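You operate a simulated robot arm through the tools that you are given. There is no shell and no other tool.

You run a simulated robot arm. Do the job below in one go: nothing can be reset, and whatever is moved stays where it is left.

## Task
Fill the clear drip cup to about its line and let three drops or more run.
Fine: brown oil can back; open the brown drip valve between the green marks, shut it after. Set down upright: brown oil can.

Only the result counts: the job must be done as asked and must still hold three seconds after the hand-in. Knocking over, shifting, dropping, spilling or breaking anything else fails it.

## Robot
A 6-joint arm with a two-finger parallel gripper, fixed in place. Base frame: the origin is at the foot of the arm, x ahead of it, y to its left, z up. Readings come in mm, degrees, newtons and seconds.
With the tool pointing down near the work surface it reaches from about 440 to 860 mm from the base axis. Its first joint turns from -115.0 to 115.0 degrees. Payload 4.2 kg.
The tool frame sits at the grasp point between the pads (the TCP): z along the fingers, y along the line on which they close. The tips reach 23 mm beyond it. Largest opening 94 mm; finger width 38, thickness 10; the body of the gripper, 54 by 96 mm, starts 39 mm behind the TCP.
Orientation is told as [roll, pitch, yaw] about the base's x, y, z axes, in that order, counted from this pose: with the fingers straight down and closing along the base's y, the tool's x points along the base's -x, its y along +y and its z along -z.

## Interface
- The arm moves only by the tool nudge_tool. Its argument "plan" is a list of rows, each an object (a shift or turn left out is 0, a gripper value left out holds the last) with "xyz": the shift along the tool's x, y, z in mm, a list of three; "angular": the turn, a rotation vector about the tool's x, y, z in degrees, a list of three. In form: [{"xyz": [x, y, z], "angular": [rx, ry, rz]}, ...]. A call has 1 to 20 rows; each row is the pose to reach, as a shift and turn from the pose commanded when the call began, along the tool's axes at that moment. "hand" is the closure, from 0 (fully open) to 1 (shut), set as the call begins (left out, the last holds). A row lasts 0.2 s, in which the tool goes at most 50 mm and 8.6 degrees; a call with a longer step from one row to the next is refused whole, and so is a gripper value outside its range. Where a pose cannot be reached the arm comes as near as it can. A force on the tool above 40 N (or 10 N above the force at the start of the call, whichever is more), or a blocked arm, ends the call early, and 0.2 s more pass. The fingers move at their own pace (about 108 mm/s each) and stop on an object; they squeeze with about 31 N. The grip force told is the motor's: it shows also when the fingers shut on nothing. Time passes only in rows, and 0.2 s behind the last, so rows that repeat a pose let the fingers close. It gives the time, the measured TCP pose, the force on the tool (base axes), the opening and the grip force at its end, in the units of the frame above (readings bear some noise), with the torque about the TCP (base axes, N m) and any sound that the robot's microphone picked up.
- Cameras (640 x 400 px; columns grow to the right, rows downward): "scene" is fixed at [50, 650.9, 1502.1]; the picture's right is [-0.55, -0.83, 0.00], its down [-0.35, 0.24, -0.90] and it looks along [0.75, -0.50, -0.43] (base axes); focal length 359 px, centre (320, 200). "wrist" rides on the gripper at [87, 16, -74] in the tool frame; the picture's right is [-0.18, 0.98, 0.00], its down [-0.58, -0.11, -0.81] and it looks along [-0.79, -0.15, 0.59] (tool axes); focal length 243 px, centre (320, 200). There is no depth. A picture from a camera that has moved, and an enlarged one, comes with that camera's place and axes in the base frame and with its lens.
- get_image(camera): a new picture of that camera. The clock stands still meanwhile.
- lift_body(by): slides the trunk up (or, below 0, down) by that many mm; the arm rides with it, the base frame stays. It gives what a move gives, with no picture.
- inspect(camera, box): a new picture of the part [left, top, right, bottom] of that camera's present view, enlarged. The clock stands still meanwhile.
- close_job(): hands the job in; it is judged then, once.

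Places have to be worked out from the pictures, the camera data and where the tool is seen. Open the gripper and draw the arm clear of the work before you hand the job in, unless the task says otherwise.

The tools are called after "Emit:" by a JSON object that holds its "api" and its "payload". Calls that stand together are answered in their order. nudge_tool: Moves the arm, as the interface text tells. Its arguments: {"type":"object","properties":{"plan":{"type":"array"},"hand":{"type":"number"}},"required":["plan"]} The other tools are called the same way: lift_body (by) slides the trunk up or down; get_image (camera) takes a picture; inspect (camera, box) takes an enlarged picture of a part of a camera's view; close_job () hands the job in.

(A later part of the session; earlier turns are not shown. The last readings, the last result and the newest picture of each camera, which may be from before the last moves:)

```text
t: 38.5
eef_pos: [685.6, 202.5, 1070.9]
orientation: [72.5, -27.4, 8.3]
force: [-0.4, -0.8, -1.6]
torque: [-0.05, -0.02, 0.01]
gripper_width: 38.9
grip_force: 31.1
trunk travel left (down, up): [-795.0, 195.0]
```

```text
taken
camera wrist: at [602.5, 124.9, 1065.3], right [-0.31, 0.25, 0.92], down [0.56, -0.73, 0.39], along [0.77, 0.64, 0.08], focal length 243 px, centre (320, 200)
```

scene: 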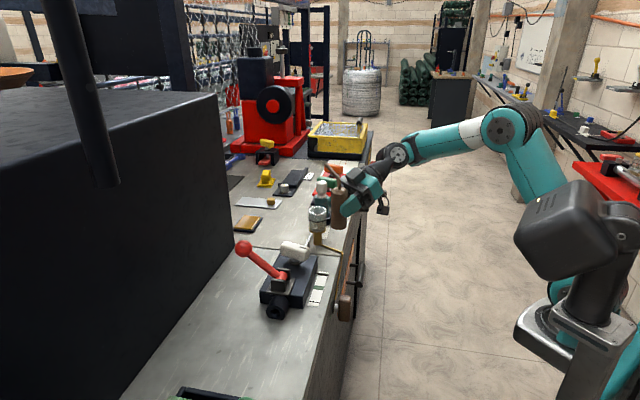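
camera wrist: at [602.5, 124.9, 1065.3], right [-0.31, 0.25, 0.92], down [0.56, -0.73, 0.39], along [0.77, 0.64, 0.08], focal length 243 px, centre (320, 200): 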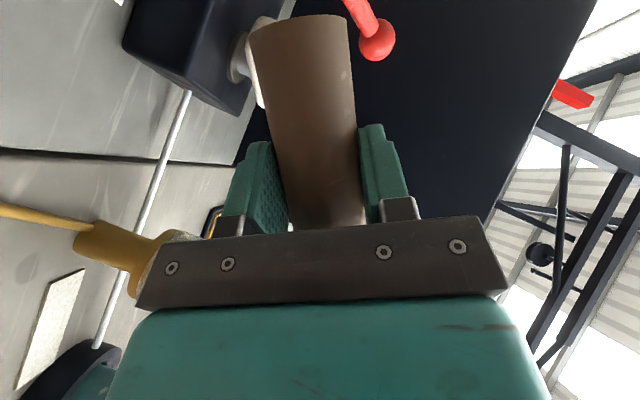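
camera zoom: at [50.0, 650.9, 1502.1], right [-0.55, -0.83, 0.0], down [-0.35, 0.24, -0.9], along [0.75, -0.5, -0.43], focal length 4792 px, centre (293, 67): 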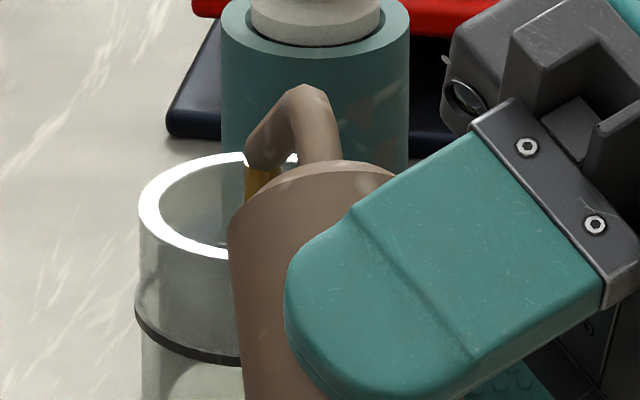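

A golden stream leaves the spout tip. Re-fitting all the views puts the tip within a few mm of the cup axis and about 12–15 mm above the rim. I hold briefly and check the level through the visible left side of the glass.

Emit:
{"api": "nudge_tool", "payload": {"plan": [{"xyz": [0, 0, 0]}]}}

Emit:
{"api": "inspect", "payload": {"camera": "scene", "box": [305, 190, 345, 235]}}

```text
t: 38.9
eef_pos: [686.6, 203.1, 1071.8]
orientation: [72.5, -27.3, 8.3]
force: [0.8, 0.5, -2.1]
torque: [-0.03, -0.03, 0.0]
gripper_width: 39.0
grip_force: 30.7
trunk travel left (down, up): [-795.0, 195.0]
```

```text
8.89 times, centred on (325, 212) of scene
camera zoom: at [50.0, 650.9, 1502.1], right [-0.55, -0.83, 0.0], down [-0.35, 0.24, -0.9], along [0.75, -0.5, -0.43], focal length 3194 px, centre (276, 89)
```

zoom: 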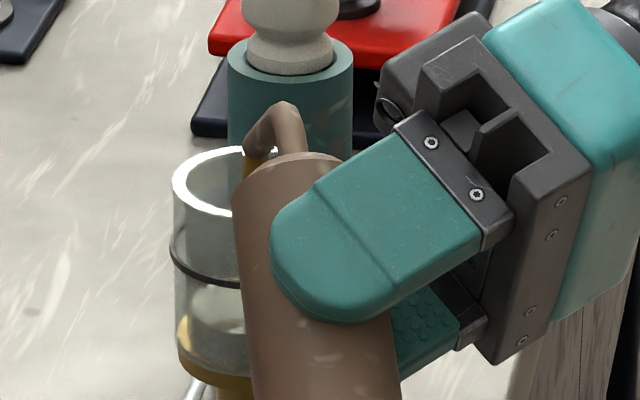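

The stream is flowing into the cup with little change in level so far. I hold for a further moment and recheck.

Emit:
{"api": "nudge_tool", "payload": {"plan": [{"xyz": [0, 0, 0]}, {"xyz": [0, 0, 0]}]}}

Emit:
{"api": "inspect", "payload": {"camera": "scene", "box": [305, 190, 345, 235]}}

```text
t: 39.5
eef_pos: [686.8, 203.7, 1071.9]
orientation: [72.6, -27.4, 8.3]
force: [-0.8, 0.3, -1.5]
torque: [-0.01, 0.0, 0.01]
gripper_width: 39.0
grip_force: 30.9
trunk travel left (down, up): [-795.0, 195.0]
```

```text
8.89 times, centred on (325, 212) of scene
camera zoom: at [50.0, 650.9, 1502.1], right [-0.55, -0.83, 0.0], down [-0.35, 0.24, -0.9], along [0.75, -0.5, -0.43], focal length 3194 px, centre (276, 89)
```

zoom: 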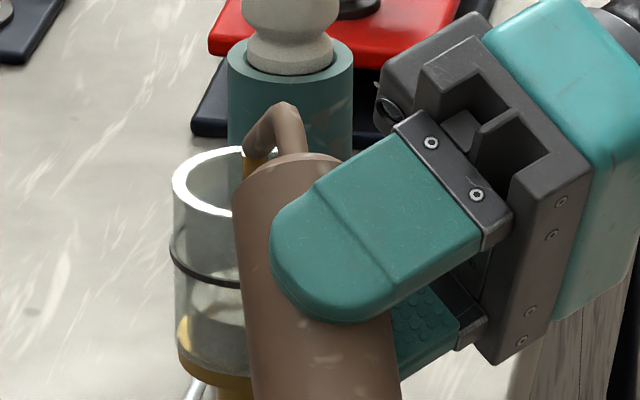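

No visible rise in level yet, so before pouring more I'd better confirm that oil really lands in the cup. I tilt back to stop the flow, then draw the can aside for a clear look.

Emit:
{"api": "nudge_tool", "payload": {"plan": [{"xyz": [0, 0, 0], "angular": [3.75, 0, -6.5]}, {"xyz": [0, 0, 0], "angular": [7.5, 0, -13]}, {"xyz": [0, 0, 0], "angular": [7.5, 0, -13]}, {"xyz": [10, 10.4, -21.7], "angular": [7.5, 0, -13]}, {"xyz": [20, 20.8, -43.4], "angular": [7.5, 0, -13]}, {"xyz": [29.8, 31.2, -65], "angular": [7.5, 0, -13]}]}}

Emit:
{"api": "inspect", "payload": {"camera": "scene", "box": [295, 180, 355, 250]}}

```text
t: 40.9
eef_pos: [645.3, 145.1, 1100.9]
orientation: [61.6, -39.2, 14.3]
force: [0.3, 0.3, -2.6]
torque: [-0.03, -0.02, -0.03]
gripper_width: 39.0
grip_force: 30.8
trunk travel left (down, up): [-795.0, 195.0]
```

```text
5.71 times, centred on (325, 215) of scene
camera zoom: at [50.0, 650.9, 1502.1], right [-0.55, -0.83, 0.0], down [-0.35, 0.24, -0.9], along [0.75, -0.5, -0.43], focal length 2054 px, centre (291, 114)
```

zoom: 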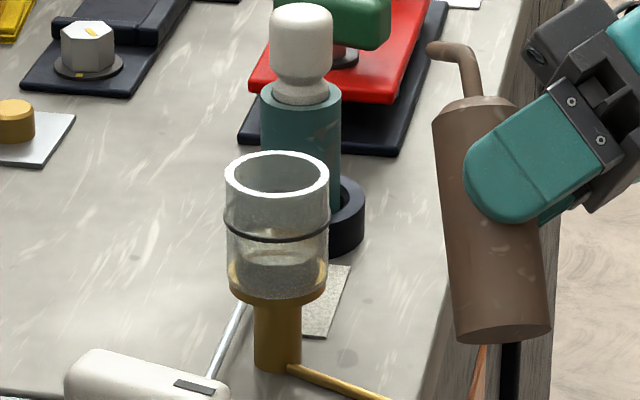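

The bench around the cup looks clean. I'll zoom in on the cup itself.

Emit:
{"api": "inspect", "payload": {"camera": "scene", "box": [306, 200, 332, 238]}}

```text
10.53 times, centred on (319, 219) of scene
camera zoom: at [50.0, 650.9, 1502.1], right [-0.55, -0.83, 0.0], down [-0.35, 0.24, -0.9], along [0.75, -0.5, -0.43], focal length 3783 px, centre (330, 0)
```

zoom: 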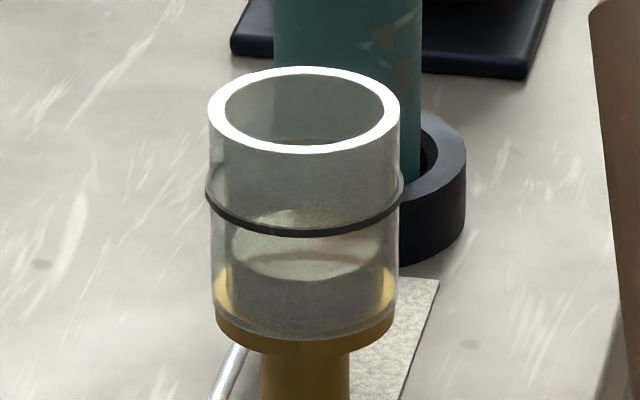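

The cup now holds a clear oil layer: its surface has risen to about 39 mm below the rim, and the line is about 22–23 mm below. I also see no spill. I bring the can back over the cup, tilting to about 52°, before the second pour.

Emit:
{"api": "nudge_tool", "payload": {"plan": [{"xyz": [-8.2, -9.8, 22.4]}, {"xyz": [-16.4, -19.5, 44.7]}, {"xyz": [-24.6, -29.3, 67.1]}, {"xyz": [-24.6, -29.3, 67.1], "angular": [-2.25, 0, 3.9]}, {"xyz": [-24.6, -29.3, 67.1], "angular": [-4.5, 0, 7.8]}]}}

Emit:
{"api": "inspect", "payload": {"camera": "scene", "box": [305, 190, 345, 235]}}

```text
t: 42.1
eef_pos: [688.3, 202.3, 1071.1]
orientation: [68.6, -32.2, 10.2]
force: [0.2, 0.0, -1.6]
torque: [-0.07, -0.01, 0.01]
gripper_width: 39.0
grip_force: 31.2
trunk travel left (down, up): [-795.0, 195.0]
```

```text
8.89 times, centred on (325, 212) of scene
camera zoom: at [50.0, 650.9, 1502.1], right [-0.55, -0.83, 0.0], down [-0.35, 0.24, -0.9], along [0.75, -0.5, -0.43], focal length 3194 px, centre (276, 89)
```

zoom: 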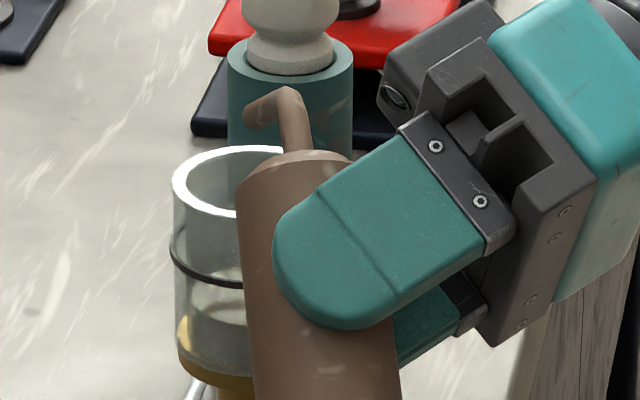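

I'm back over the cup. I tilt to about 60° and pour for a short moment.

Emit:
{"api": "nudge_tool", "payload": {"plan": [{"xyz": [-1, 1.6, -0.6], "angular": [-2, 0, 3.46]}, {"xyz": [-2.1, 3.2, -1.2], "angular": [-4, 0, 6.93]}, {"xyz": [-2.1, 3.2, -1.2], "angular": [-4, 0, 6.93]}]}}

Emit:
{"api": "inspect", "payload": {"camera": "scene", "box": [305, 190, 345, 235]}}

```text
t: 42.9
eef_pos: [688.1, 201.2, 1076.1]
orientation: [73.8, -25.8, 7.7]
force: [-0.1, -0.4, -1.5]
torque: [-0.01, -0.02, -0.01]
gripper_width: 39.2
grip_force: 30.7
trunk travel left (down, up): [-795.0, 195.0]
```

```text
8.89 times, centred on (325, 212) of scene
camera zoom: at [50.0, 650.9, 1502.1], right [-0.55, -0.83, 0.0], down [-0.35, 0.24, -0.9], along [0.75, -0.5, -0.43], focal length 3194 px, centre (276, 89)
```

zoom: 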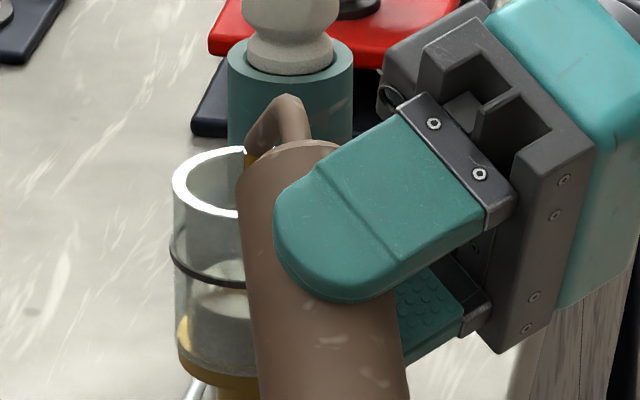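

The stream runs again and the surface has risen by several mm. I hold a little longer.

Emit:
{"api": "nudge_tool", "payload": {"plan": [{"xyz": [0, 0, 0]}, {"xyz": [0, 0, 0]}]}}

Emit:
{"api": "inspect", "payload": {"camera": "scene", "box": [305, 190, 345, 235]}}

```text
t: 43.5
eef_pos: [687.3, 201.3, 1075.6]
orientation: [73.8, -25.7, 7.8]
force: [0.5, 0.2, -1.4]
torque: [0.0, 0.02, 0.01]
gripper_width: 39.2
grip_force: 30.7
trunk travel left (down, up): [-795.0, 195.0]
```

```text
8.89 times, centred on (325, 212) of scene
camera zoom: at [50.0, 650.9, 1502.1], right [-0.55, -0.83, 0.0], down [-0.35, 0.24, -0.9], along [0.75, -0.5, -0.43], focal length 3194 px, centre (276, 89)
```

zoom: 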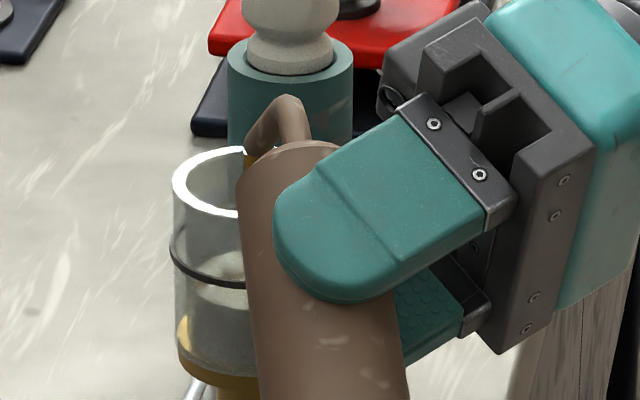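

The level rose another 3 mm or so, now about 8–9 mm under the line, and the flow is slowing. I tilt 3° further and hold briefly.

Emit:
{"api": "nudge_tool", "payload": {"plan": [{"xyz": [-0.9, 1.7, -0.5], "angular": [-1.5, 0, 2.6]}, {"xyz": [-0.9, 1.7, -0.5], "angular": [-1.5, 0, 2.6]}]}}

Emit:
{"api": "inspect", "payload": {"camera": "scene", "box": [305, 190, 345, 235]}}

```text
t: 44.1
eef_pos: [687.5, 200.6, 1077.1]
orientation: [75.6, -23.3, 7.0]
force: [-0.1, -0.4, -1.7]
torque: [-0.03, -0.05, -0.01]
gripper_width: 39.2
grip_force: 31.0
trunk travel left (down, up): [-795.0, 195.0]
```

```text
8.89 times, centred on (325, 212) of scene
camera zoom: at [50.0, 650.9, 1502.1], right [-0.55, -0.83, 0.0], down [-0.35, 0.24, -0.9], along [0.75, -0.5, -0.43], focal length 3194 px, centre (276, 89)
```

zoom: 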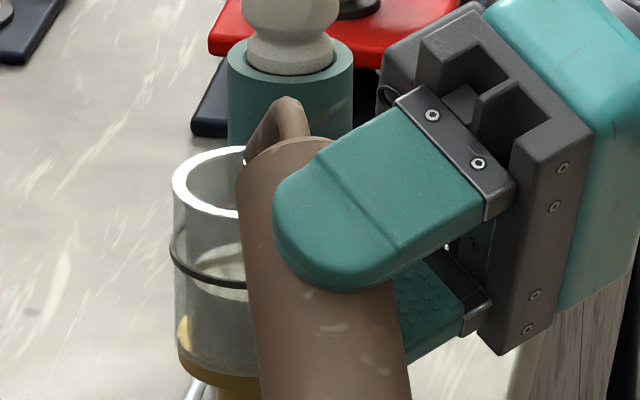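

The level is closer to the line. I'll zoom in tighter to read it.

Emit:
{"api": "inspect", "payload": {"camera": "scene", "box": [307, 203, 323, 233]}}

```text
13.33 times, centred on (315, 218) of scene
camera zoom: at [50.0, 650.9, 1502.1], right [-0.55, -0.83, 0.0], down [-0.35, 0.24, -0.9], along [0.75, -0.5, -0.43], focal length 4792 px, centre (387, -40)
```

zoom: 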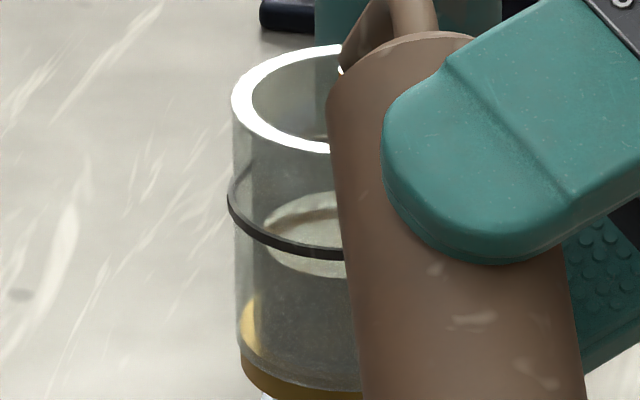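

The surface is about 8 mm under the line. I hold for another short moment and re-read.

Emit:
{"api": "nudge_tool", "payload": {"plan": [{"xyz": [0, 0, 0]}, {"xyz": [0, 0, 0]}]}}

Emit:
{"api": "inspect", "payload": {"camera": "scene", "box": [307, 203, 323, 233]}}

```text
t: 44.7
eef_pos: [687.3, 200.7, 1077.4]
orientation: [75.7, -23.1, 7.1]
force: [-0.5, 0.5, -2.0]
torque: [-0.03, -0.04, -0.01]
gripper_width: 38.7
grip_force: 30.8
trunk travel left (down, up): [-795.0, 195.0]
```

```text
13.33 times, centred on (315, 218) of scene
camera zoom: at [50.0, 650.9, 1502.1], right [-0.55, -0.83, 0.0], down [-0.35, 0.24, -0.9], along [0.75, -0.5, -0.43], focal length 4792 px, centre (387, -40)
```

zoom: 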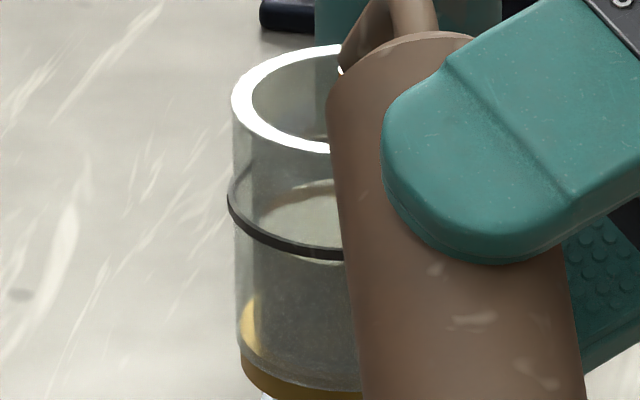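

It rose about 3 mm and is now roughly 5 mm below the line. One more short hold.

Emit:
{"api": "nudge_tool", "payload": {"plan": [{"xyz": [0, 0, 0]}]}}

Emit:
{"api": "inspect", "payload": {"camera": "scene", "box": [307, 203, 323, 233]}}

```text
t: 45.1
eef_pos: [688.1, 201.5, 1077.7]
orientation: [75.6, -23.2, 7.0]
force: [0.3, 0.5, -1.2]
torque: [0.0, -0.03, -0.03]
gripper_width: 39.0
grip_force: 31.6
trunk travel left (down, up): [-795.0, 195.0]
```

```text
13.33 times, centred on (315, 218) of scene
camera zoom: at [50.0, 650.9, 1502.1], right [-0.55, -0.83, 0.0], down [-0.35, 0.24, -0.9], along [0.75, -0.5, -0.43], focal length 4792 px, centre (387, -40)
```

zoom: 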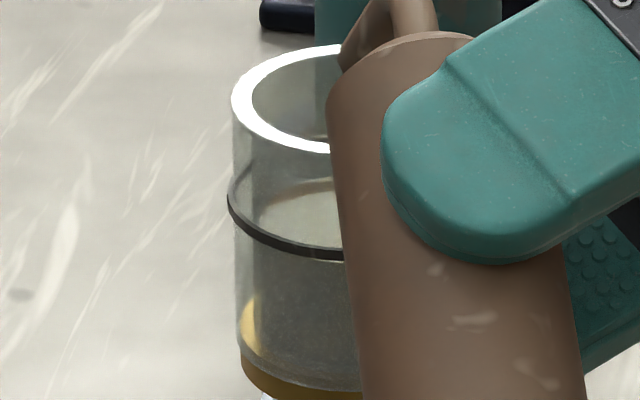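

The rise is slowing, with about 4 mm to go. I add 2° of tilt and hold one beat.

Emit:
{"api": "nudge_tool", "payload": {"plan": [{"xyz": [-0.6, 1.3, -0.4], "angular": [-1, 0, 1.73]}, {"xyz": [-0.6, 1.3, -0.4], "angular": [-1, 0, 1.73]}]}}

Emit:
{"api": "inspect", "payload": {"camera": "scene", "box": [307, 203, 323, 233]}}

```text
t: 45.7
eef_pos: [688.0, 201.0, 1079.6]
orientation: [76.9, -21.5, 6.5]
force: [-0.1, 0.1, -2.3]
torque: [-0.07, -0.04, -0.01]
gripper_width: 38.9
grip_force: 31.0
trunk travel left (down, up): [-795.0, 195.0]
```

```text
13.33 times, centred on (315, 218) of scene
camera zoom: at [50.0, 650.9, 1502.1], right [-0.55, -0.83, 0.0], down [-0.35, 0.24, -0.9], along [0.75, -0.5, -0.43], focal length 4792 px, centre (387, -40)
```

zoom: 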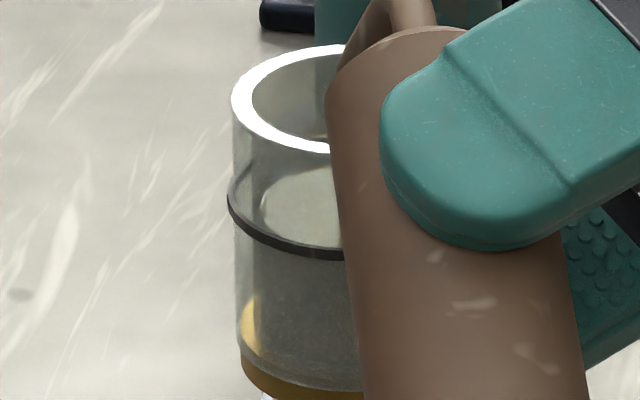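

The surface is within about 2 mm of the line, so I stop here. I tilt back quickly over the cup, wait a moment, then draw the can aside towards the arm.

Emit:
{"api": "nudge_tool", "payload": {"plan": [{"xyz": [0, 0, 0], "angular": [4.25, 0, -7.36]}, {"xyz": [0, 0, 0], "angular": [8.5, 0, -14.72]}, {"xyz": [0, 0, 0], "angular": [11, 0, -19.05]}, {"xyz": [0, 0, 0], "angular": [11, 0, -19.05]}, {"xyz": [10, 10.4, -21.7], "angular": [11, 0, -19.05]}, {"xyz": [20, 20.8, -43.4], "angular": [11, 0, -19.05]}, {"xyz": [29.8, 31.2, -65], "angular": [11, 0, -19.05]}]}}

Emit:
{"api": "inspect", "payload": {"camera": "scene", "box": [306, 200, 332, 238]}}

Emit:
{"api": "inspect", "payload": {"camera": "scene", "box": [270, 140, 400, 260]}}

```text
t: 47.3
eef_pos: [649.7, 139.9, 1110.5]
orientation: [61.6, -39.4, 14.3]
force: [0.2, -0.2, -1.3]
torque: [-0.01, -0.03, 0.01]
gripper_width: 38.9
grip_force: 31.1
trunk travel left (down, up): [-795.0, 195.0]
```

```text
10.53 times, centred on (319, 219) of scene
camera zoom: at [50.0, 650.9, 1502.1], right [-0.55, -0.83, 0.0], down [-0.35, 0.24, -0.9], along [0.75, -0.5, -0.43], focal length 3783 px, centre (330, 0)
```

zoom: 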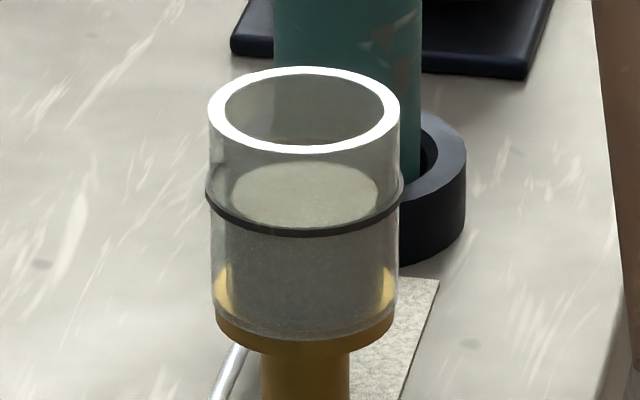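

```text
3.33 times, centred on (335, 200) of scene
camera zoom: at [50.0, 650.9, 1502.1], right [-0.55, -0.83, 0.0], down [-0.35, 0.24, -0.9], along [0.75, -0.5, -0.43], focal length 1198 px, centre (270, 200)
```

zoom: 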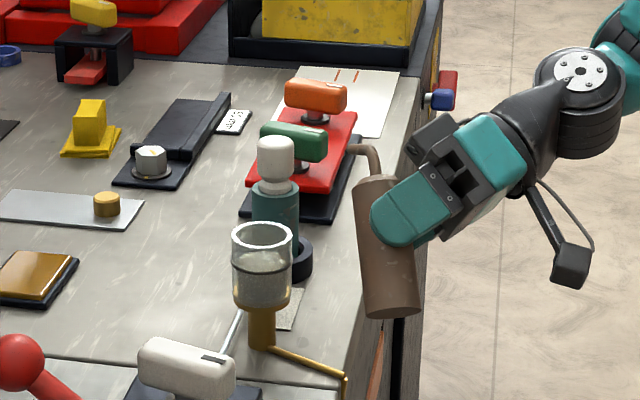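

The oil surface now sits about 1.7 mm under the line, with no spill visible. Since the drops will take a little, I'll add a short top-up, moving back over the cup at about 58°, which is below the present flow threshold.

Emit:
{"api": "nudge_tool", "payload": {"plan": [{"xyz": [-6.8, -9.5, 23.7]}, {"xyz": [-13.7, -19, 47.4]}, {"xyz": [-20.5, -28.6, 71.1]}, {"xyz": [-20.5, -28.6, 71.1], "angular": [-3.75, 0, 6.5]}, {"xyz": [-20.5, -28.6, 71.1], "angular": [-7.5, 0, 13]}]}}

Emit:
{"api": "inspect", "payload": {"camera": "scene", "box": [307, 203, 323, 233]}}

```text
t: 48.5
eef_pos: [690.1, 200.8, 1078.2]
orientation: [72.5, -27.3, 8.2]
force: [-0.5, 0.1, -2.2]
torque: [-0.03, -0.02, 0.0]
gripper_width: 38.9
grip_force: 30.9
trunk travel left (down, up): [-795.0, 195.0]
```

```text
13.33 times, centred on (315, 218) of scene
camera zoom: at [50.0, 650.9, 1502.1], right [-0.55, -0.83, 0.0], down [-0.35, 0.24, -0.9], along [0.75, -0.5, -0.43], focal length 4792 px, centre (387, -40)
```

zoom: 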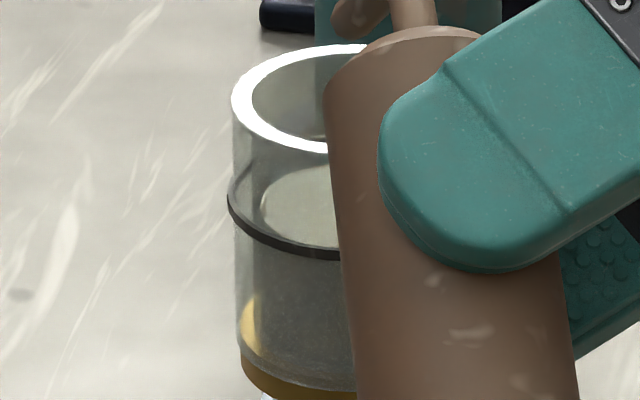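

I'm in position with no flow. I tilt to 65° for a brief pour.

Emit:
{"api": "nudge_tool", "payload": {"plan": [{"xyz": [0, 0, 0], "angular": [-3.5, 0, 6.06]}, {"xyz": [0, 0, 0], "angular": [-3.6, 0, 6.24]}]}}

Emit:
{"api": "inspect", "payload": {"camera": "scene", "box": [307, 203, 323, 233]}}

```text
t: 49.1
eef_pos: [690.4, 200.9, 1078.6]
orientation: [76.9, -21.3, 6.4]
force: [-0.5, -0.3, -1.8]
torque: [-0.04, 0.0, -0.01]
gripper_width: 39.0
grip_force: 31.5
trunk travel left (down, up): [-795.0, 195.0]
```

```text
13.33 times, centred on (315, 218) of scene
camera zoom: at [50.0, 650.9, 1502.1], right [-0.55, -0.83, 0.0], down [-0.35, 0.24, -0.9], along [0.75, -0.5, -0.43], focal length 4792 px, centre (387, -40)
```

zoom: 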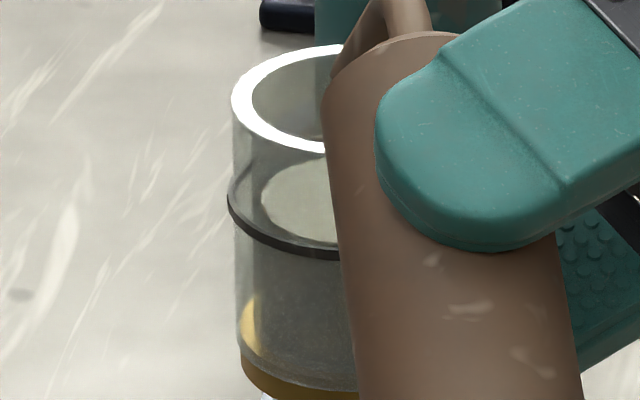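

The surface is now level with the line to within about 1 mm. I stop pouring, tilt back and draw the can aside again.

Emit:
{"api": "nudge_tool", "payload": {"plan": [{"xyz": [0, 0, 0], "angular": [4.25, 0, -7.36]}, {"xyz": [0, 0, 0], "angular": [8.5, 0, -14.72]}, {"xyz": [0, 0, 0], "angular": [11, 0, -19.05]}, {"xyz": [0, 0, 0], "angular": [11, 0, -19.05]}, {"xyz": [10, 10.4, -21.7], "angular": [11, 0, -19.05]}, {"xyz": [20, 20.8, -43.4], "angular": [11, 0, -19.05]}, {"xyz": [29.8, 31.2, -65], "angular": [11, 0, -19.05]}]}}

Emit:
{"api": "inspect", "payload": {"camera": "scene", "box": [306, 200, 332, 238]}}

```text
t: 50.7
eef_pos: [653.0, 140.7, 1110.6]
orientation: [61.9, -39.2, 14.2]
force: [0.7, 0.4, -1.6]
torque: [-0.02, -0.04, -0.01]
gripper_width: 39.0
grip_force: 31.4
trunk travel left (down, up): [-795.0, 195.0]
```

```text
10.53 times, centred on (319, 219) of scene
camera zoom: at [50.0, 650.9, 1502.1], right [-0.55, -0.83, 0.0], down [-0.35, 0.24, -0.9], along [0.75, -0.5, -0.43], focal length 3783 px, centre (330, 0)
```

zoom: 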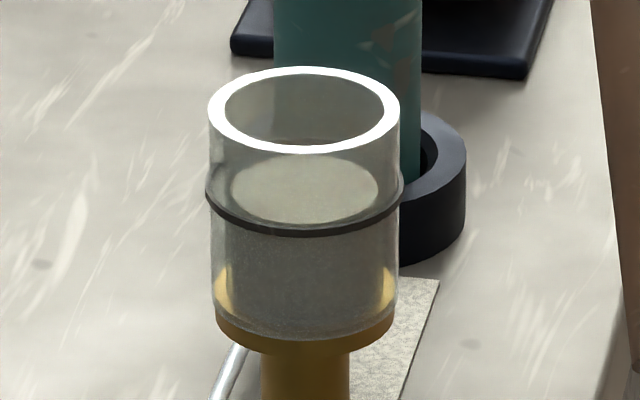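

The oil surface now matches the line ring. I bring the can upright while raising it clear.

Emit:
{"api": "nudge_tool", "payload": {"plan": [{"xyz": [-16.9, 18.2, -9.7], "angular": [3.59, 0, -6.22]}, {"xyz": [-33.7, 36.4, -19.5], "angular": [7.18, 0, -12.44]}, {"xyz": [-50.6, 54.7, -29.2], "angular": [10.78, 0, -18.67]}, {"xyz": [-67.4, 72.9, -38.9], "angular": [14.37, 0, -24.89]}, {"xyz": [-84.3, 91.1, -48.7], "angular": [17.96, 0, -31.11]}, {"xyz": [-101.1, 109.3, -58.4], "angular": [21.55, 0, -37.33]}, {"xyz": [-101.1, 109.3, -58.4], "angular": [21.55, 0, -37.33]}]}}

Emit:
{"api": "get_image", "payload": {"camera": "scene"}}

```text
t: 52.3
eef_pos: [652.0, 139.8, 1268.0]
orientation: [-0.1, -59.8, 64.1]
force: [0.6, 0.5, -1.4]
torque: [0.0, -0.04, 0.02]
gripper_width: 38.9
grip_force: 30.9
trunk travel left (down, up): [-795.0, 195.0]
```

```text
taken
```

scene: 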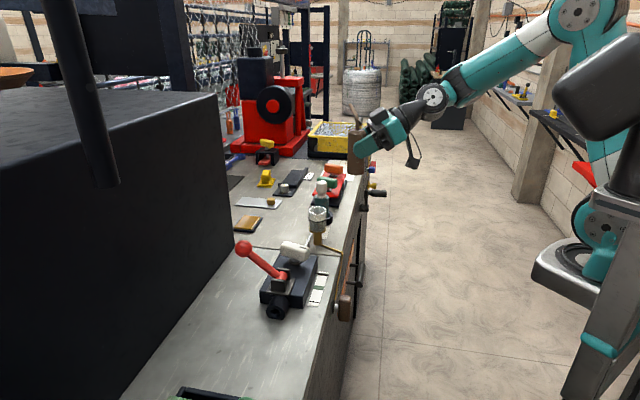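

The can is upright at heading 64°. I now carry it back above its home spot, raising it and yawing back to 45°, so that the trunk can then lower it in the same arm posture used for the grasp.

Emit:
{"api": "nudge_tool", "payload": {"plan": [{"xyz": [-25.3, 25.3, 9], "angular": [1.65, 0, 0.96]}, {"xyz": [-50.6, 50.6, 18], "angular": [3.31, 0, 1.91]}, {"xyz": [-75.9, 75.9, 27], "angular": [4.96, 0, 2.87]}, {"xyz": [-101.2, 101.2, 36], "angular": [6.62, 0, 3.82]}, {"xyz": [-126.5, 126.5, 45], "angular": [8.27, 0, 4.78]}, {"xyz": [-151.7, 151.7, 54], "angular": [9.92, 0, 5.73]}, {"xyz": [-177, 177, 63], "angular": [11.58, 0, 6.69]}, {"xyz": [-202.3, 202.3, 72], "angular": [13.23, 0, 7.64]}, {"xyz": [-227.6, 227.6, 81], "angular": [14.89, 0, 8.6]}, {"xyz": [-252.9, 252.9, 90.1], "angular": [16.54, 0, 9.55]}, {"xyz": [-252.9, 252.9, 90.1], "angular": [16.54, 0, 9.55]}]}}

Emit:
{"api": "get_image", "payload": {"camera": "scene"}}

```text
t: 54.7
eef_pos: [515.0, 436.0, 1443.5]
orientation: [0.0, -59.9, 44.8]
force: [0.5, -0.2, -2.0]
torque: [-0.02, -0.01, 0.01]
gripper_width: 38.7
grip_force: 31.2
trunk travel left (down, up): [-795.0, 195.0]
```

```text
taken
```

scene: 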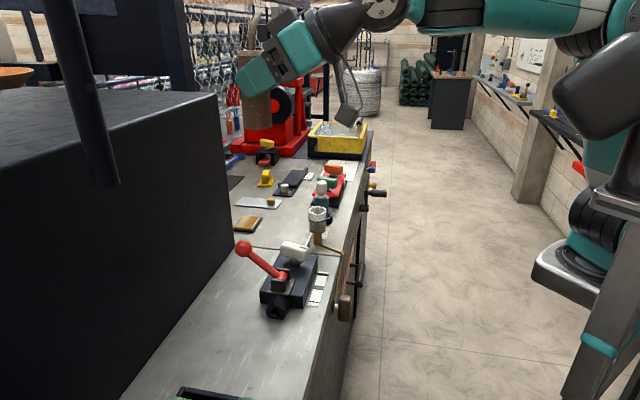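

The pose is right above home. I lower the trunk 400 mm, leaving the can about 40 mm above the bench.

Emit:
{"api": "lift_body", "payload": {"by": -400}}

Emit:
{"api": "get_image", "payload": {"camera": "wrist"}}

Emit:
{"api": "inspect", "payload": {"camera": "scene", "box": [220, 200, 400, 370]}}

```text
t: 58.5
eef_pos: [515.3, 434.9, 1043.0]
orientation: [0.1, -59.8, 45.0]
force: [-0.1, -0.3, -2.3]
torque: [-0.01, 0.0, -0.01]
gripper_width: 39.0
grip_force: 30.7
trunk travel left (down, up): [-395.0, 595.0]
```

```text
taken
camera wrist: at [426.9, 372.0, 1005.4], right [-0.63, 0.76, 0.16], down [-0.21, -0.36, 0.91], along [0.75, 0.54, 0.39], focal length 243 px, centre (320, 200)
```

wrist: 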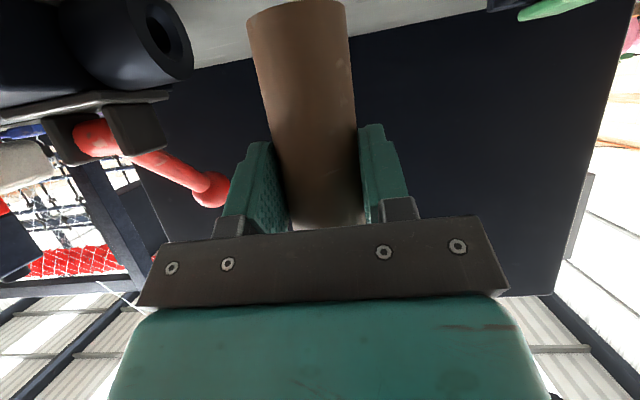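

```text
2.35 times, centred on (310, 285) of scene
camera zoom: at [50.0, 650.9, 1502.1], right [-0.55, -0.83, 0.0], down [-0.35, 0.24, -0.9], along [0.75, -0.5, -0.43], focal length 846 px, centre (344, 0)
```

zoom: 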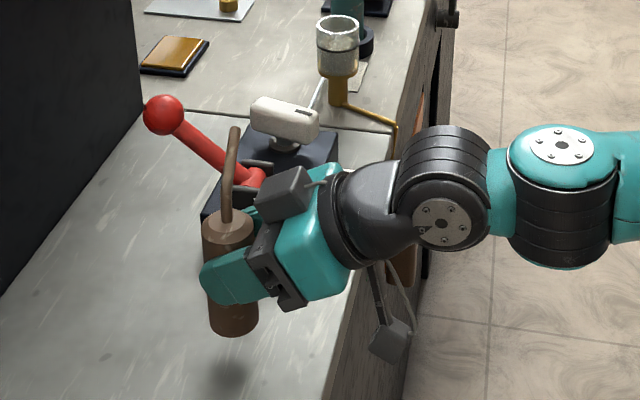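

The can now hangs about 64 mm below the grip centre, so it has slipped down roughly 13 mm in the fingers but is still upright. I'll lower most of the way with the trunk, then finish gently by feel.

Emit:
{"api": "lift_body", "payload": {"by": -18}}

Emit:
{"api": "inspect", "payload": {"camera": "wrist", "box": [200, 0, 420, 140]}}

Emit:
{"api": "inspect", "payload": {"camera": "scene", "box": [230, 250, 320, 370]}}

```text
t: 59.2
eef_pos: [514.9, 437.1, 1025.0]
orientation: [0.0, -59.9, 44.9]
force: [0.0, 0.2, -2.0]
torque: [-0.02, -0.02, 0.05]
gripper_width: 39.0
grip_force: 31.3
trunk travel left (down, up): [-377.0, 613.0]
```

```text
2.86 times, centred on (310, 70) of wrist
camera zoom: at [426.9, 372.1, 987.3], right [-0.63, 0.76, 0.16], down [-0.21, -0.36, 0.91], along [0.75, 0.54, 0.39], focal length 693 px, centre (349, 571)
```

zoom: 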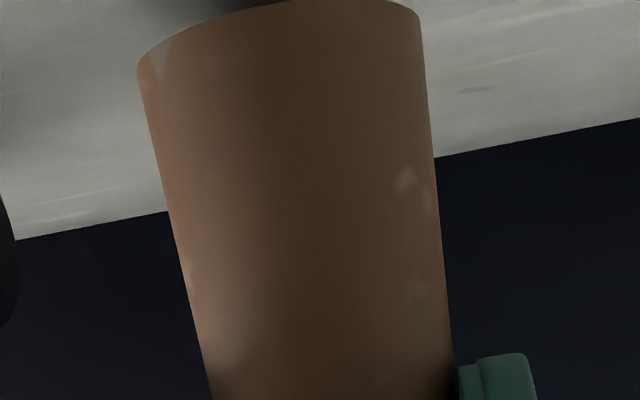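

```text
3.33 times, centred on (275, 310) of scene
camera zoom: at [50.0, 650.9, 1502.1], right [-0.55, -0.83, 0.0], down [-0.35, 0.24, -0.9], along [0.75, -0.5, -0.43], focal length 1198 px, centre (470, -167)
```

zoom: 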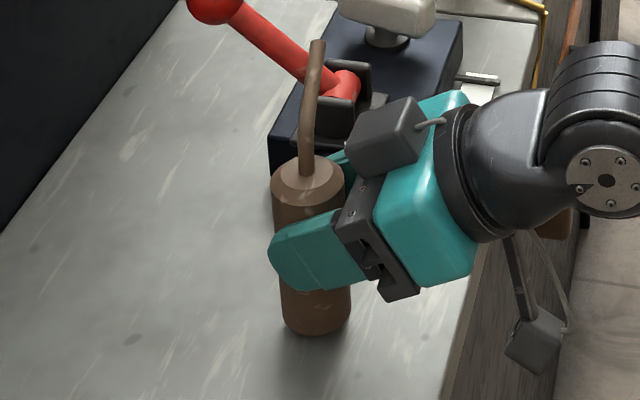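

The can base is about 6 mm above the bench, at its original spot to within ~3 mm. I lower it slowly by about 6 mm while watching the force.

Emit:
{"api": "nudge_tool", "payload": {"plan": [{"xyz": [1.7, 0, 1]}, {"xyz": [3.5, 0, 2]}, {"xyz": [4.8, 0, 2.8]}]}}

Emit:
{"api": "inspect", "payload": {"camera": "scene", "box": [230, 250, 320, 370]}}

```text
t: 60.0
eef_pos: [515.7, 436.3, 1019.9]
orientation: [-0.1, -59.9, 44.9]
force: [0.7, -0.6, -1.9]
torque: [-0.04, 0.01, -0.01]
gripper_width: 38.9
grip_force: 31.1
trunk travel left (down, up): [-377.0, 613.0]
```

```text
3.33 times, centred on (275, 310) of scene
camera zoom: at [50.0, 650.9, 1502.1], right [-0.55, -0.83, 0.0], down [-0.35, 0.24, -0.9], along [0.75, -0.5, -0.43], focal length 1198 px, centre (470, -167)
```

zoom: 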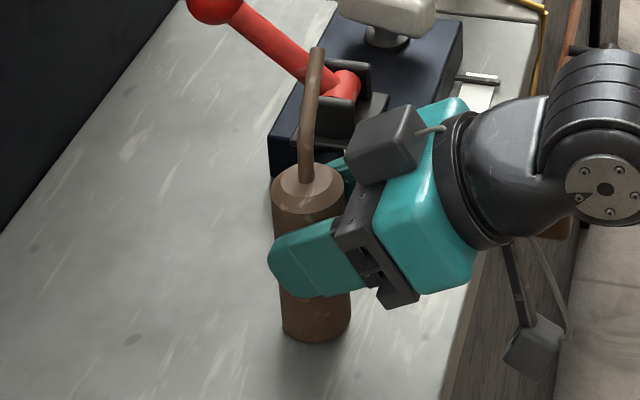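

It's nearly down, with the force still just the weight. I lower by single millimetres.

Emit:
{"api": "nudge_tool", "payload": {"plan": [{"xyz": [0.9, 0, 0.5]}, {"xyz": [1.7, 0, 1]}]}}

```text
t: 60.6
eef_pos: [514.3, 435.1, 1017.3]
orientation: [0.0, -59.9, 44.9]
force: [0.8, -0.1, -1.8]
torque: [0.0, 0.03, -0.01]
gripper_width: 38.9
grip_force: 31.6
trunk travel left (down, up): [-377.0, 613.0]
```

There's still no contact, so I go a further 2 mm down.

Emit:
{"api": "nudge_tool", "payload": {"plan": [{"xyz": [0.9, 0, 0.5]}, {"xyz": [1.7, 0, 1]}]}}

Emit:
{"api": "inspect", "payload": {"camera": "scene", "box": [255, 310, 295, 360]}}

```text
t: 61.2
eef_pos: [513.9, 435.5, 1017.0]
orientation: [0.1, -60.1, 44.8]
force: [-0.8, -0.1, 5.0]
torque: [-0.09, 0.04, -0.03]
gripper_width: 38.8
grip_force: 31.2
trunk travel left (down, up): [-377.0, 613.0]
```

```text
8.00 times, centred on (275, 335) of scene
camera zoom: at [50.0, 650.9, 1502.1], right [-0.55, -0.83, 0.0], down [-0.35, 0.24, -0.9], along [0.75, -0.5, -0.43], focal length 2875 px, centre (680, -880)
```

zoom: 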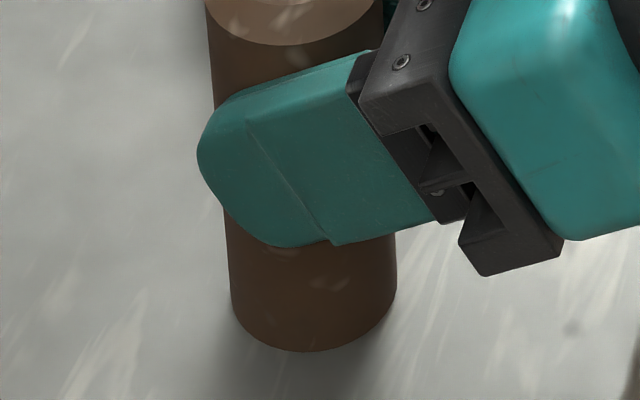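

Contact: the vertical force changed from −1.8 to +5 N, so the can stands on the bench. I open the fingers to 60 mm.

Emit:
{"api": "nudge_tool", "payload": {"plan": [{"xyz": [-0.5, 0, -0.3]}, {"xyz": [-0.5, 0, -0.3]}, {"xyz": [-0.5, 0, -0.3]}], "hand": 0.36}}

Emit:
{"api": "get_image", "payload": {"camera": "wrist"}}

Emit:
{"api": "inspect", "payload": {"camera": "scene", "box": [230, 250, 320, 370]}}

```text
t: 62.0
eef_pos: [516.3, 435.4, 1018.0]
orientation: [0.1, -59.9, 44.8]
force: [0.4, 0.2, 0.0]
torque: [0.02, 0.03, -0.02]
gripper_width: 60.1
grip_force: 0.1
trunk travel left (down, up): [-377.0, 613.0]
```

```text
taken
camera wrist: at [427.0, 372.1, 978.5], right [-0.63, 0.76, 0.16], down [-0.21, -0.36, 0.91], along [0.75, 0.54, 0.39], focal length 243 px, centre (320, 200)
```

wrist: 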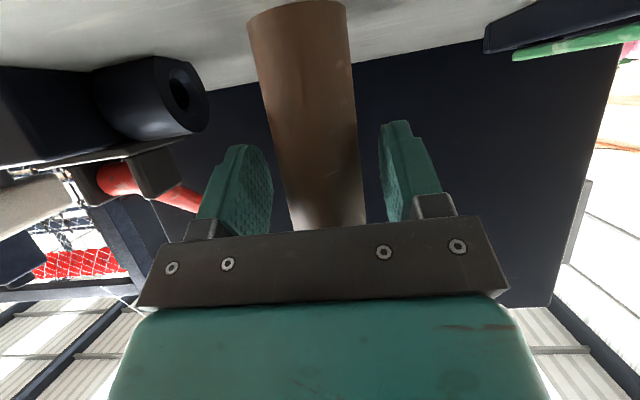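

```text
3.33 times, centred on (275, 310) of scene
camera zoom: at [50.0, 650.9, 1502.1], right [-0.55, -0.83, 0.0], down [-0.35, 0.24, -0.9], along [0.75, -0.5, -0.43], focal length 1198 px, centre (470, -167)
```

zoom: 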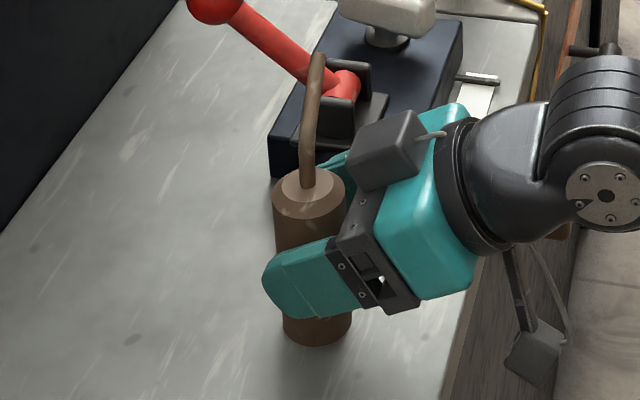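

The can stands on its own. I back straight away from it along −n by 120 mm.

Emit:
{"api": "nudge_tool", "payload": {"plan": [{"xyz": [10, 0, -17.3]}, {"xyz": [30, 0, -52]}, {"xyz": [50, 0, -86.6]}, {"xyz": [60, 0, -103.9]}]}}

Emit:
{"api": "get_image", "payload": {"camera": "scene"}}

Emit:
{"api": "inspect", "payload": {"camera": "scene", "box": [230, 170, 400, 370]}}

```text
t: 63.0
eef_pos: [431.4, 350.7, 1016.8]
orientation: [0.1, -59.9, 44.9]
force: [-0.4, 0.1, 0.4]
torque: [-0.01, 0.02, 0.0]
gripper_width: 60.1
grip_force: 0.0
trunk travel left (down, up): [-377.0, 613.0]
```

```text
taken
```

scene: 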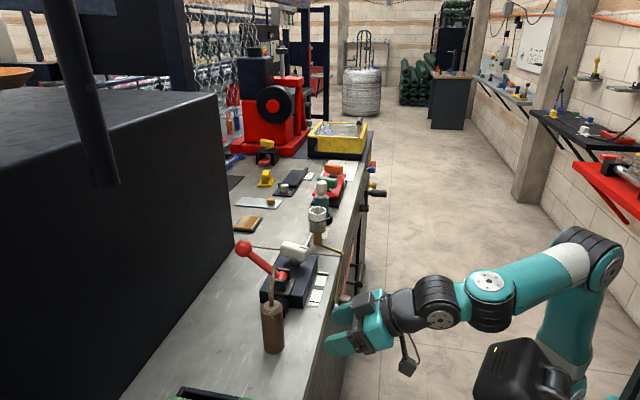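

```text
2.00 times, centred on (315, 270) of scene
camera zoom: at [50.0, 650.9, 1502.1], right [-0.55, -0.83, 0.0], down [-0.35, 0.24, -0.9], along [0.75, -0.5, -0.43], focal length 719 px, centre (330, 60)
```

zoom: 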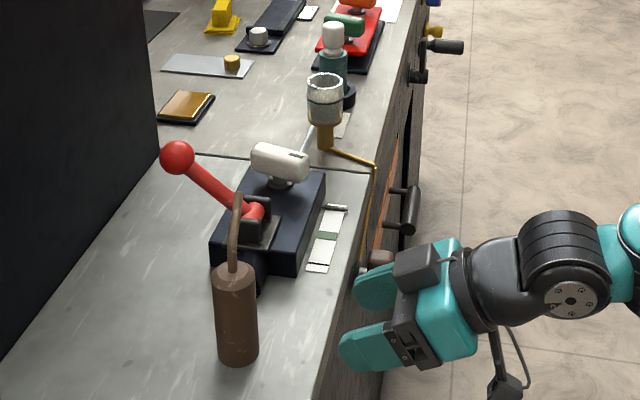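

The can stands upright within about 3 mm of where it began. Now to the valve: I retreat a little and slide right along the bench front to t≈288, keeping clear of the edge.

Emit:
{"api": "nudge_tool", "payload": {"plan": [{"xyz": [18, 0, -31.6]}, {"xyz": [36.5, -20, -63.2]}, {"xyz": [36.5, -65, -63.2]}, {"xyz": [36.5, -110, -63.2]}, {"xyz": [36.5, -155, -63.2]}, {"xyz": [36.5, -200, -63.2]}, {"xyz": [36.5, -231, -63.2]}, {"xyz": [36.5, -231, -63.2]}], "hand": 0.5}}

Emit:
{"api": "lift_body", "payload": {"by": -130}}

Emit:
{"api": "get_image", "payload": {"camera": "wrist"}}

Emit:
{"api": "get_image", "payload": {"camera": "scene"}}

```text
t: 64.8
eef_pos: [541.0, 135.6, 1016.9]
orientation: [0.0, -59.8, 45.0]
force: [0.4, -0.3, -0.7]
torque: [0.01, -0.03, 0.01]
gripper_width: 46.9
grip_force: 0.1
out of reach, approached as far as the arm can: row 6
trunk travel left (down, up): [-377.0, 613.0]
```

```text
t: 66.4
eef_pos: [541.5, 137.4, 887.5]
orientation: [-0.1, -59.9, 44.9]
force: [-0.7, -0.2, -0.5]
torque: [0.0, 0.03, 0.03]
gripper_width: 46.7
grip_force: 0.2
trunk travel left (down, up): [-247.0, 743.0]
```

```text
taken
camera wrist: at [453.3, 72.6, 849.3], right [-0.63, 0.76, 0.16], down [-0.21, -0.36, 0.91], along [0.75, 0.54, 0.39], focal length 243 px, centre (320, 200)
```

wrist: 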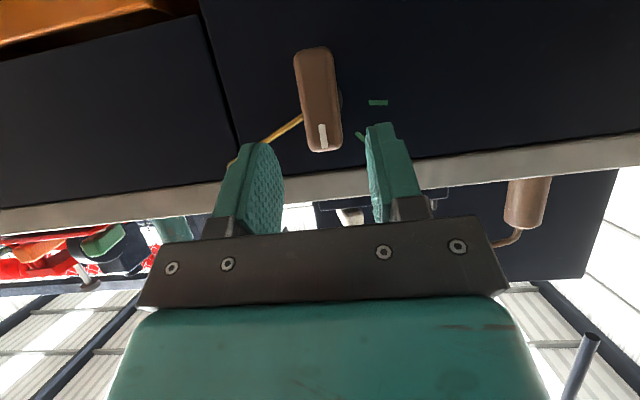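

```text
taken
```

scene: 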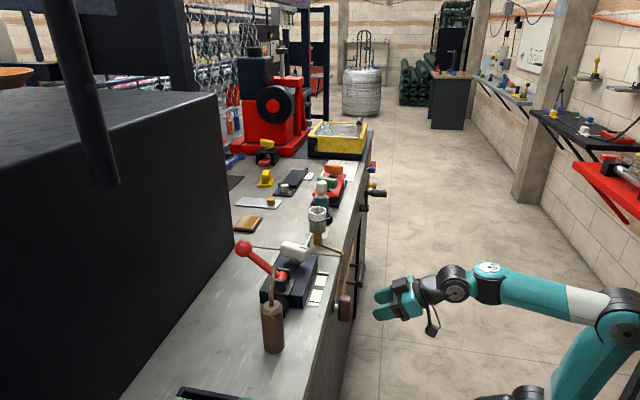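

The valve handle, its white pointer and both green marks are in view. I'll enlarge to measure them.

Emit:
{"api": "inspect", "payload": {"camera": "wrist", "box": [250, 30, 420, 170]}}

```text
2.86 times, centred on (335, 100) of wrist
camera zoom: at [453.3, 72.6, 849.3], right [-0.63, 0.76, 0.16], down [-0.21, -0.36, 0.91], along [0.75, 0.54, 0.39], focal length 693 px, centre (277, 486)
```

zoom: 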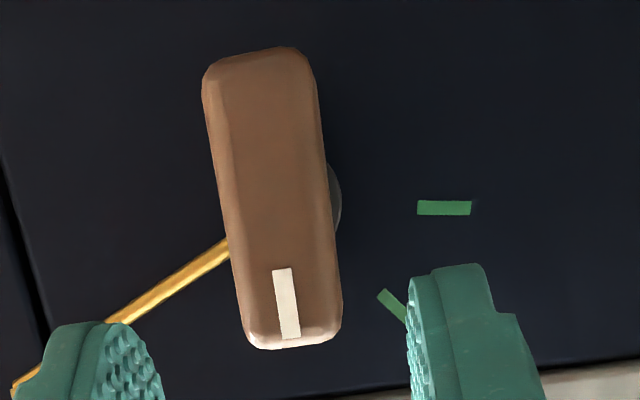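

The pivot comes out at t≈288, z≈862, with the bar about 25 mm wide and its front at n≈555. I align height and side position and advance part of the way to check.

Emit:
{"api": "nudge_tool", "payload": {"plan": [{"xyz": [11, -1.2, 6.4]}, {"xyz": [22.1, -2.3, 12.75]}, {"xyz": [10.8, -2.3, 32.2]}, {"xyz": [-0.4, -2.3, 51.7]}, {"xyz": [-0.4, -2.3, 51.7]}]}}

Emit:
{"api": "get_image", "payload": {"camera": "wrist"}}

```text
t: 67.6
eef_pos: [572.6, 167.1, 860.7]
orientation: [-0.1, -59.9, 44.9]
force: [0.1, -0.3, 0.0]
torque: [0.01, -0.01, 0.0]
gripper_width: 46.8
grip_force: 0.0
trunk travel left (down, up): [-247.0, 743.0]
```

```text
taken
camera wrist: at [485.5, 103.9, 823.2], right [-0.63, 0.76, 0.16], down [-0.21, -0.36, 0.91], along [0.75, 0.54, 0.39], focal length 243 px, centre (320, 200)
```

wrist: 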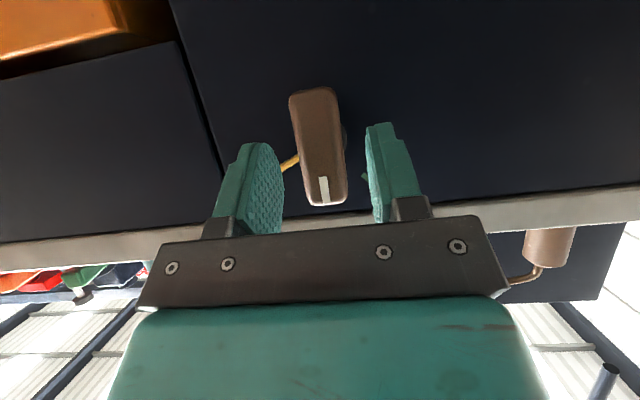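

Reconciling the views, the bar spans z≈822–888, so the pivot is near (t=288, z≈856) with its front at n≈560. The green marks are then at about 38–43° and 80–87° from upright, and I'll aim for about 61°. I advance so the fingers straddle the bar.

Emit:
{"api": "nudge_tool", "payload": {"plan": [{"xyz": [-4, -1.3, 10]}, {"xyz": [-8, -1.3, 20]}, {"xyz": [-11.9, -1.3, 30.1]}, {"xyz": [-11.9, -1.3, 30.1]}]}}

Emit:
{"api": "inspect", "payload": {"camera": "wrist", "box": [200, 60, 440, 240]}}

Emit:
{"api": "inspect", "payload": {"camera": "scene", "box": [300, 220, 420, 360]}}

```text
t: 68.6
eef_pos: [597.9, 189.3, 856.9]
orientation: [0.0, -60.1, 44.8]
force: [0.0, -0.1, -0.3]
torque: [-0.01, -0.01, -0.02]
gripper_width: 46.8
grip_force: 0.1
trunk travel left (down, up): [-247.0, 743.0]
```

```text
2.22 times, centred on (320, 150) of wrist
camera zoom: at [509.8, 125.2, 818.9], right [-0.63, 0.76, 0.16], down [-0.21, -0.36, 0.91], along [0.75, 0.54, 0.39], focal length 539 px, centre (320, 311)
```

zoom: 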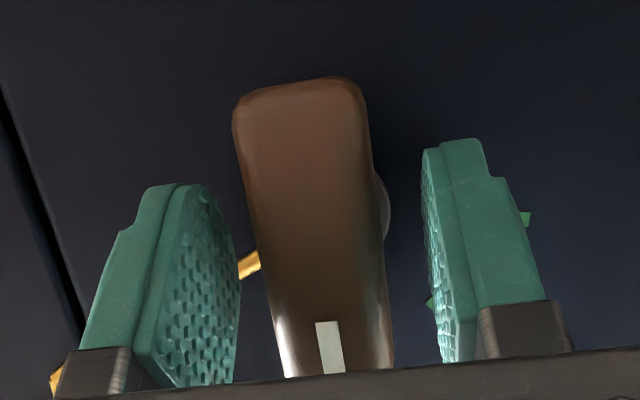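

```text
2.86 times, centred on (360, 290) of scene
camera zoom: at [50.0, 650.9, 1502.1], right [-0.55, -0.83, 0.0], down [-0.35, 0.24, -0.9], along [0.75, -0.5, -0.43], focal length 1027 px, centre (206, -57)
```

zoom: 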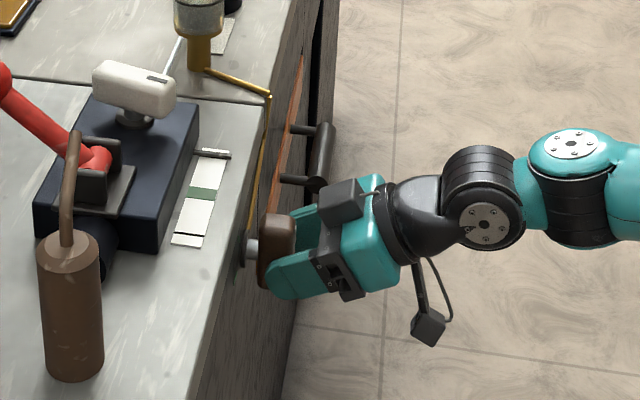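

The bar is centred between the fingers. I close on it.

Emit:
{"api": "nudge_tool", "payload": {"plan": [{"xyz": [0, 0, 0]}, {"xyz": [0, 0, 0]}], "hand": 1.0}}

Emit:
{"api": "inspect", "payload": {"camera": "wrist", "box": [200, 60, 440, 240]}}

```text
t: 69.2
eef_pos: [598.9, 187.6, 855.4]
orientation: [0.1, -60.0, 44.7]
force: [6.1, -1.8, 2.0]
torque: [-0.21, 0.11, 0.34]
gripper_width: 28.0
grip_force: 45.0
trunk travel left (down, up): [-247.0, 743.0]
```

```text
2.22 times, centred on (320, 150) of wrist
camera zoom: at [510.2, 124.8, 818.9], right [-0.63, 0.76, 0.16], down [-0.21, -0.36, 0.91], along [0.75, 0.54, 0.39], focal length 539 px, centre (320, 311)
```

zoom: 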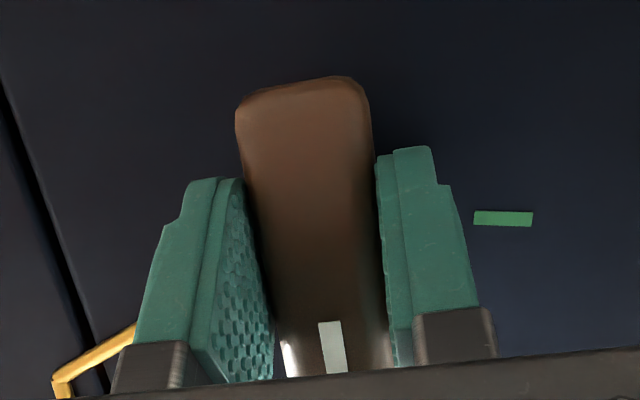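

The handle is held (28 mm wide). I turn it counter-clockwise by 15° first and watch forces and sounds.

Emit:
{"api": "nudge_tool", "payload": {"plan": [{"xyz": [0, 0, 0], "angular": [2.5, 0, -4.33]}, {"xyz": [0, 0, 0], "angular": [5, 0, -8.66]}, {"xyz": [0, 0, 0], "angular": [7.5, 0, -13]}]}}

Emit:
{"api": "get_image", "payload": {"camera": "wrist"}}

```text
t: 70.0
eef_pos: [598.6, 189.5, 856.7]
orientation: [-28.2, -56.7, 69.1]
force: [-1.0, 1.0, -2.4]
torque: [0.85, -0.79, -0.06]
gripper_width: 28.0
grip_force: 45.1
trunk travel left (down, up): [-247.0, 743.0]
```

```text
taken
camera wrist: at [517.3, 117.5, 816.0], right [-0.64, 0.77, -0.1], down [-0.38, -0.19, 0.9], along [0.67, 0.61, 0.41], focal length 243 px, centre (320, 200)
```

wrist: 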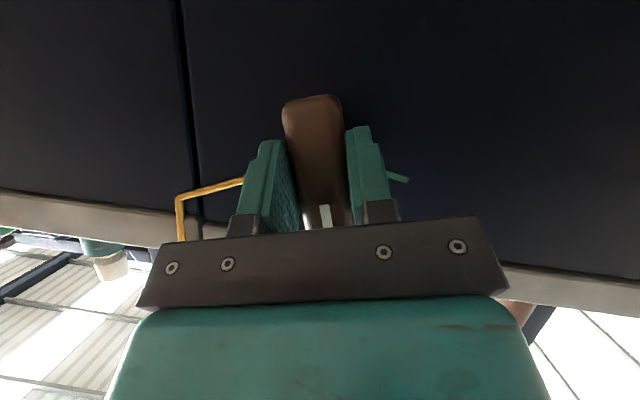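

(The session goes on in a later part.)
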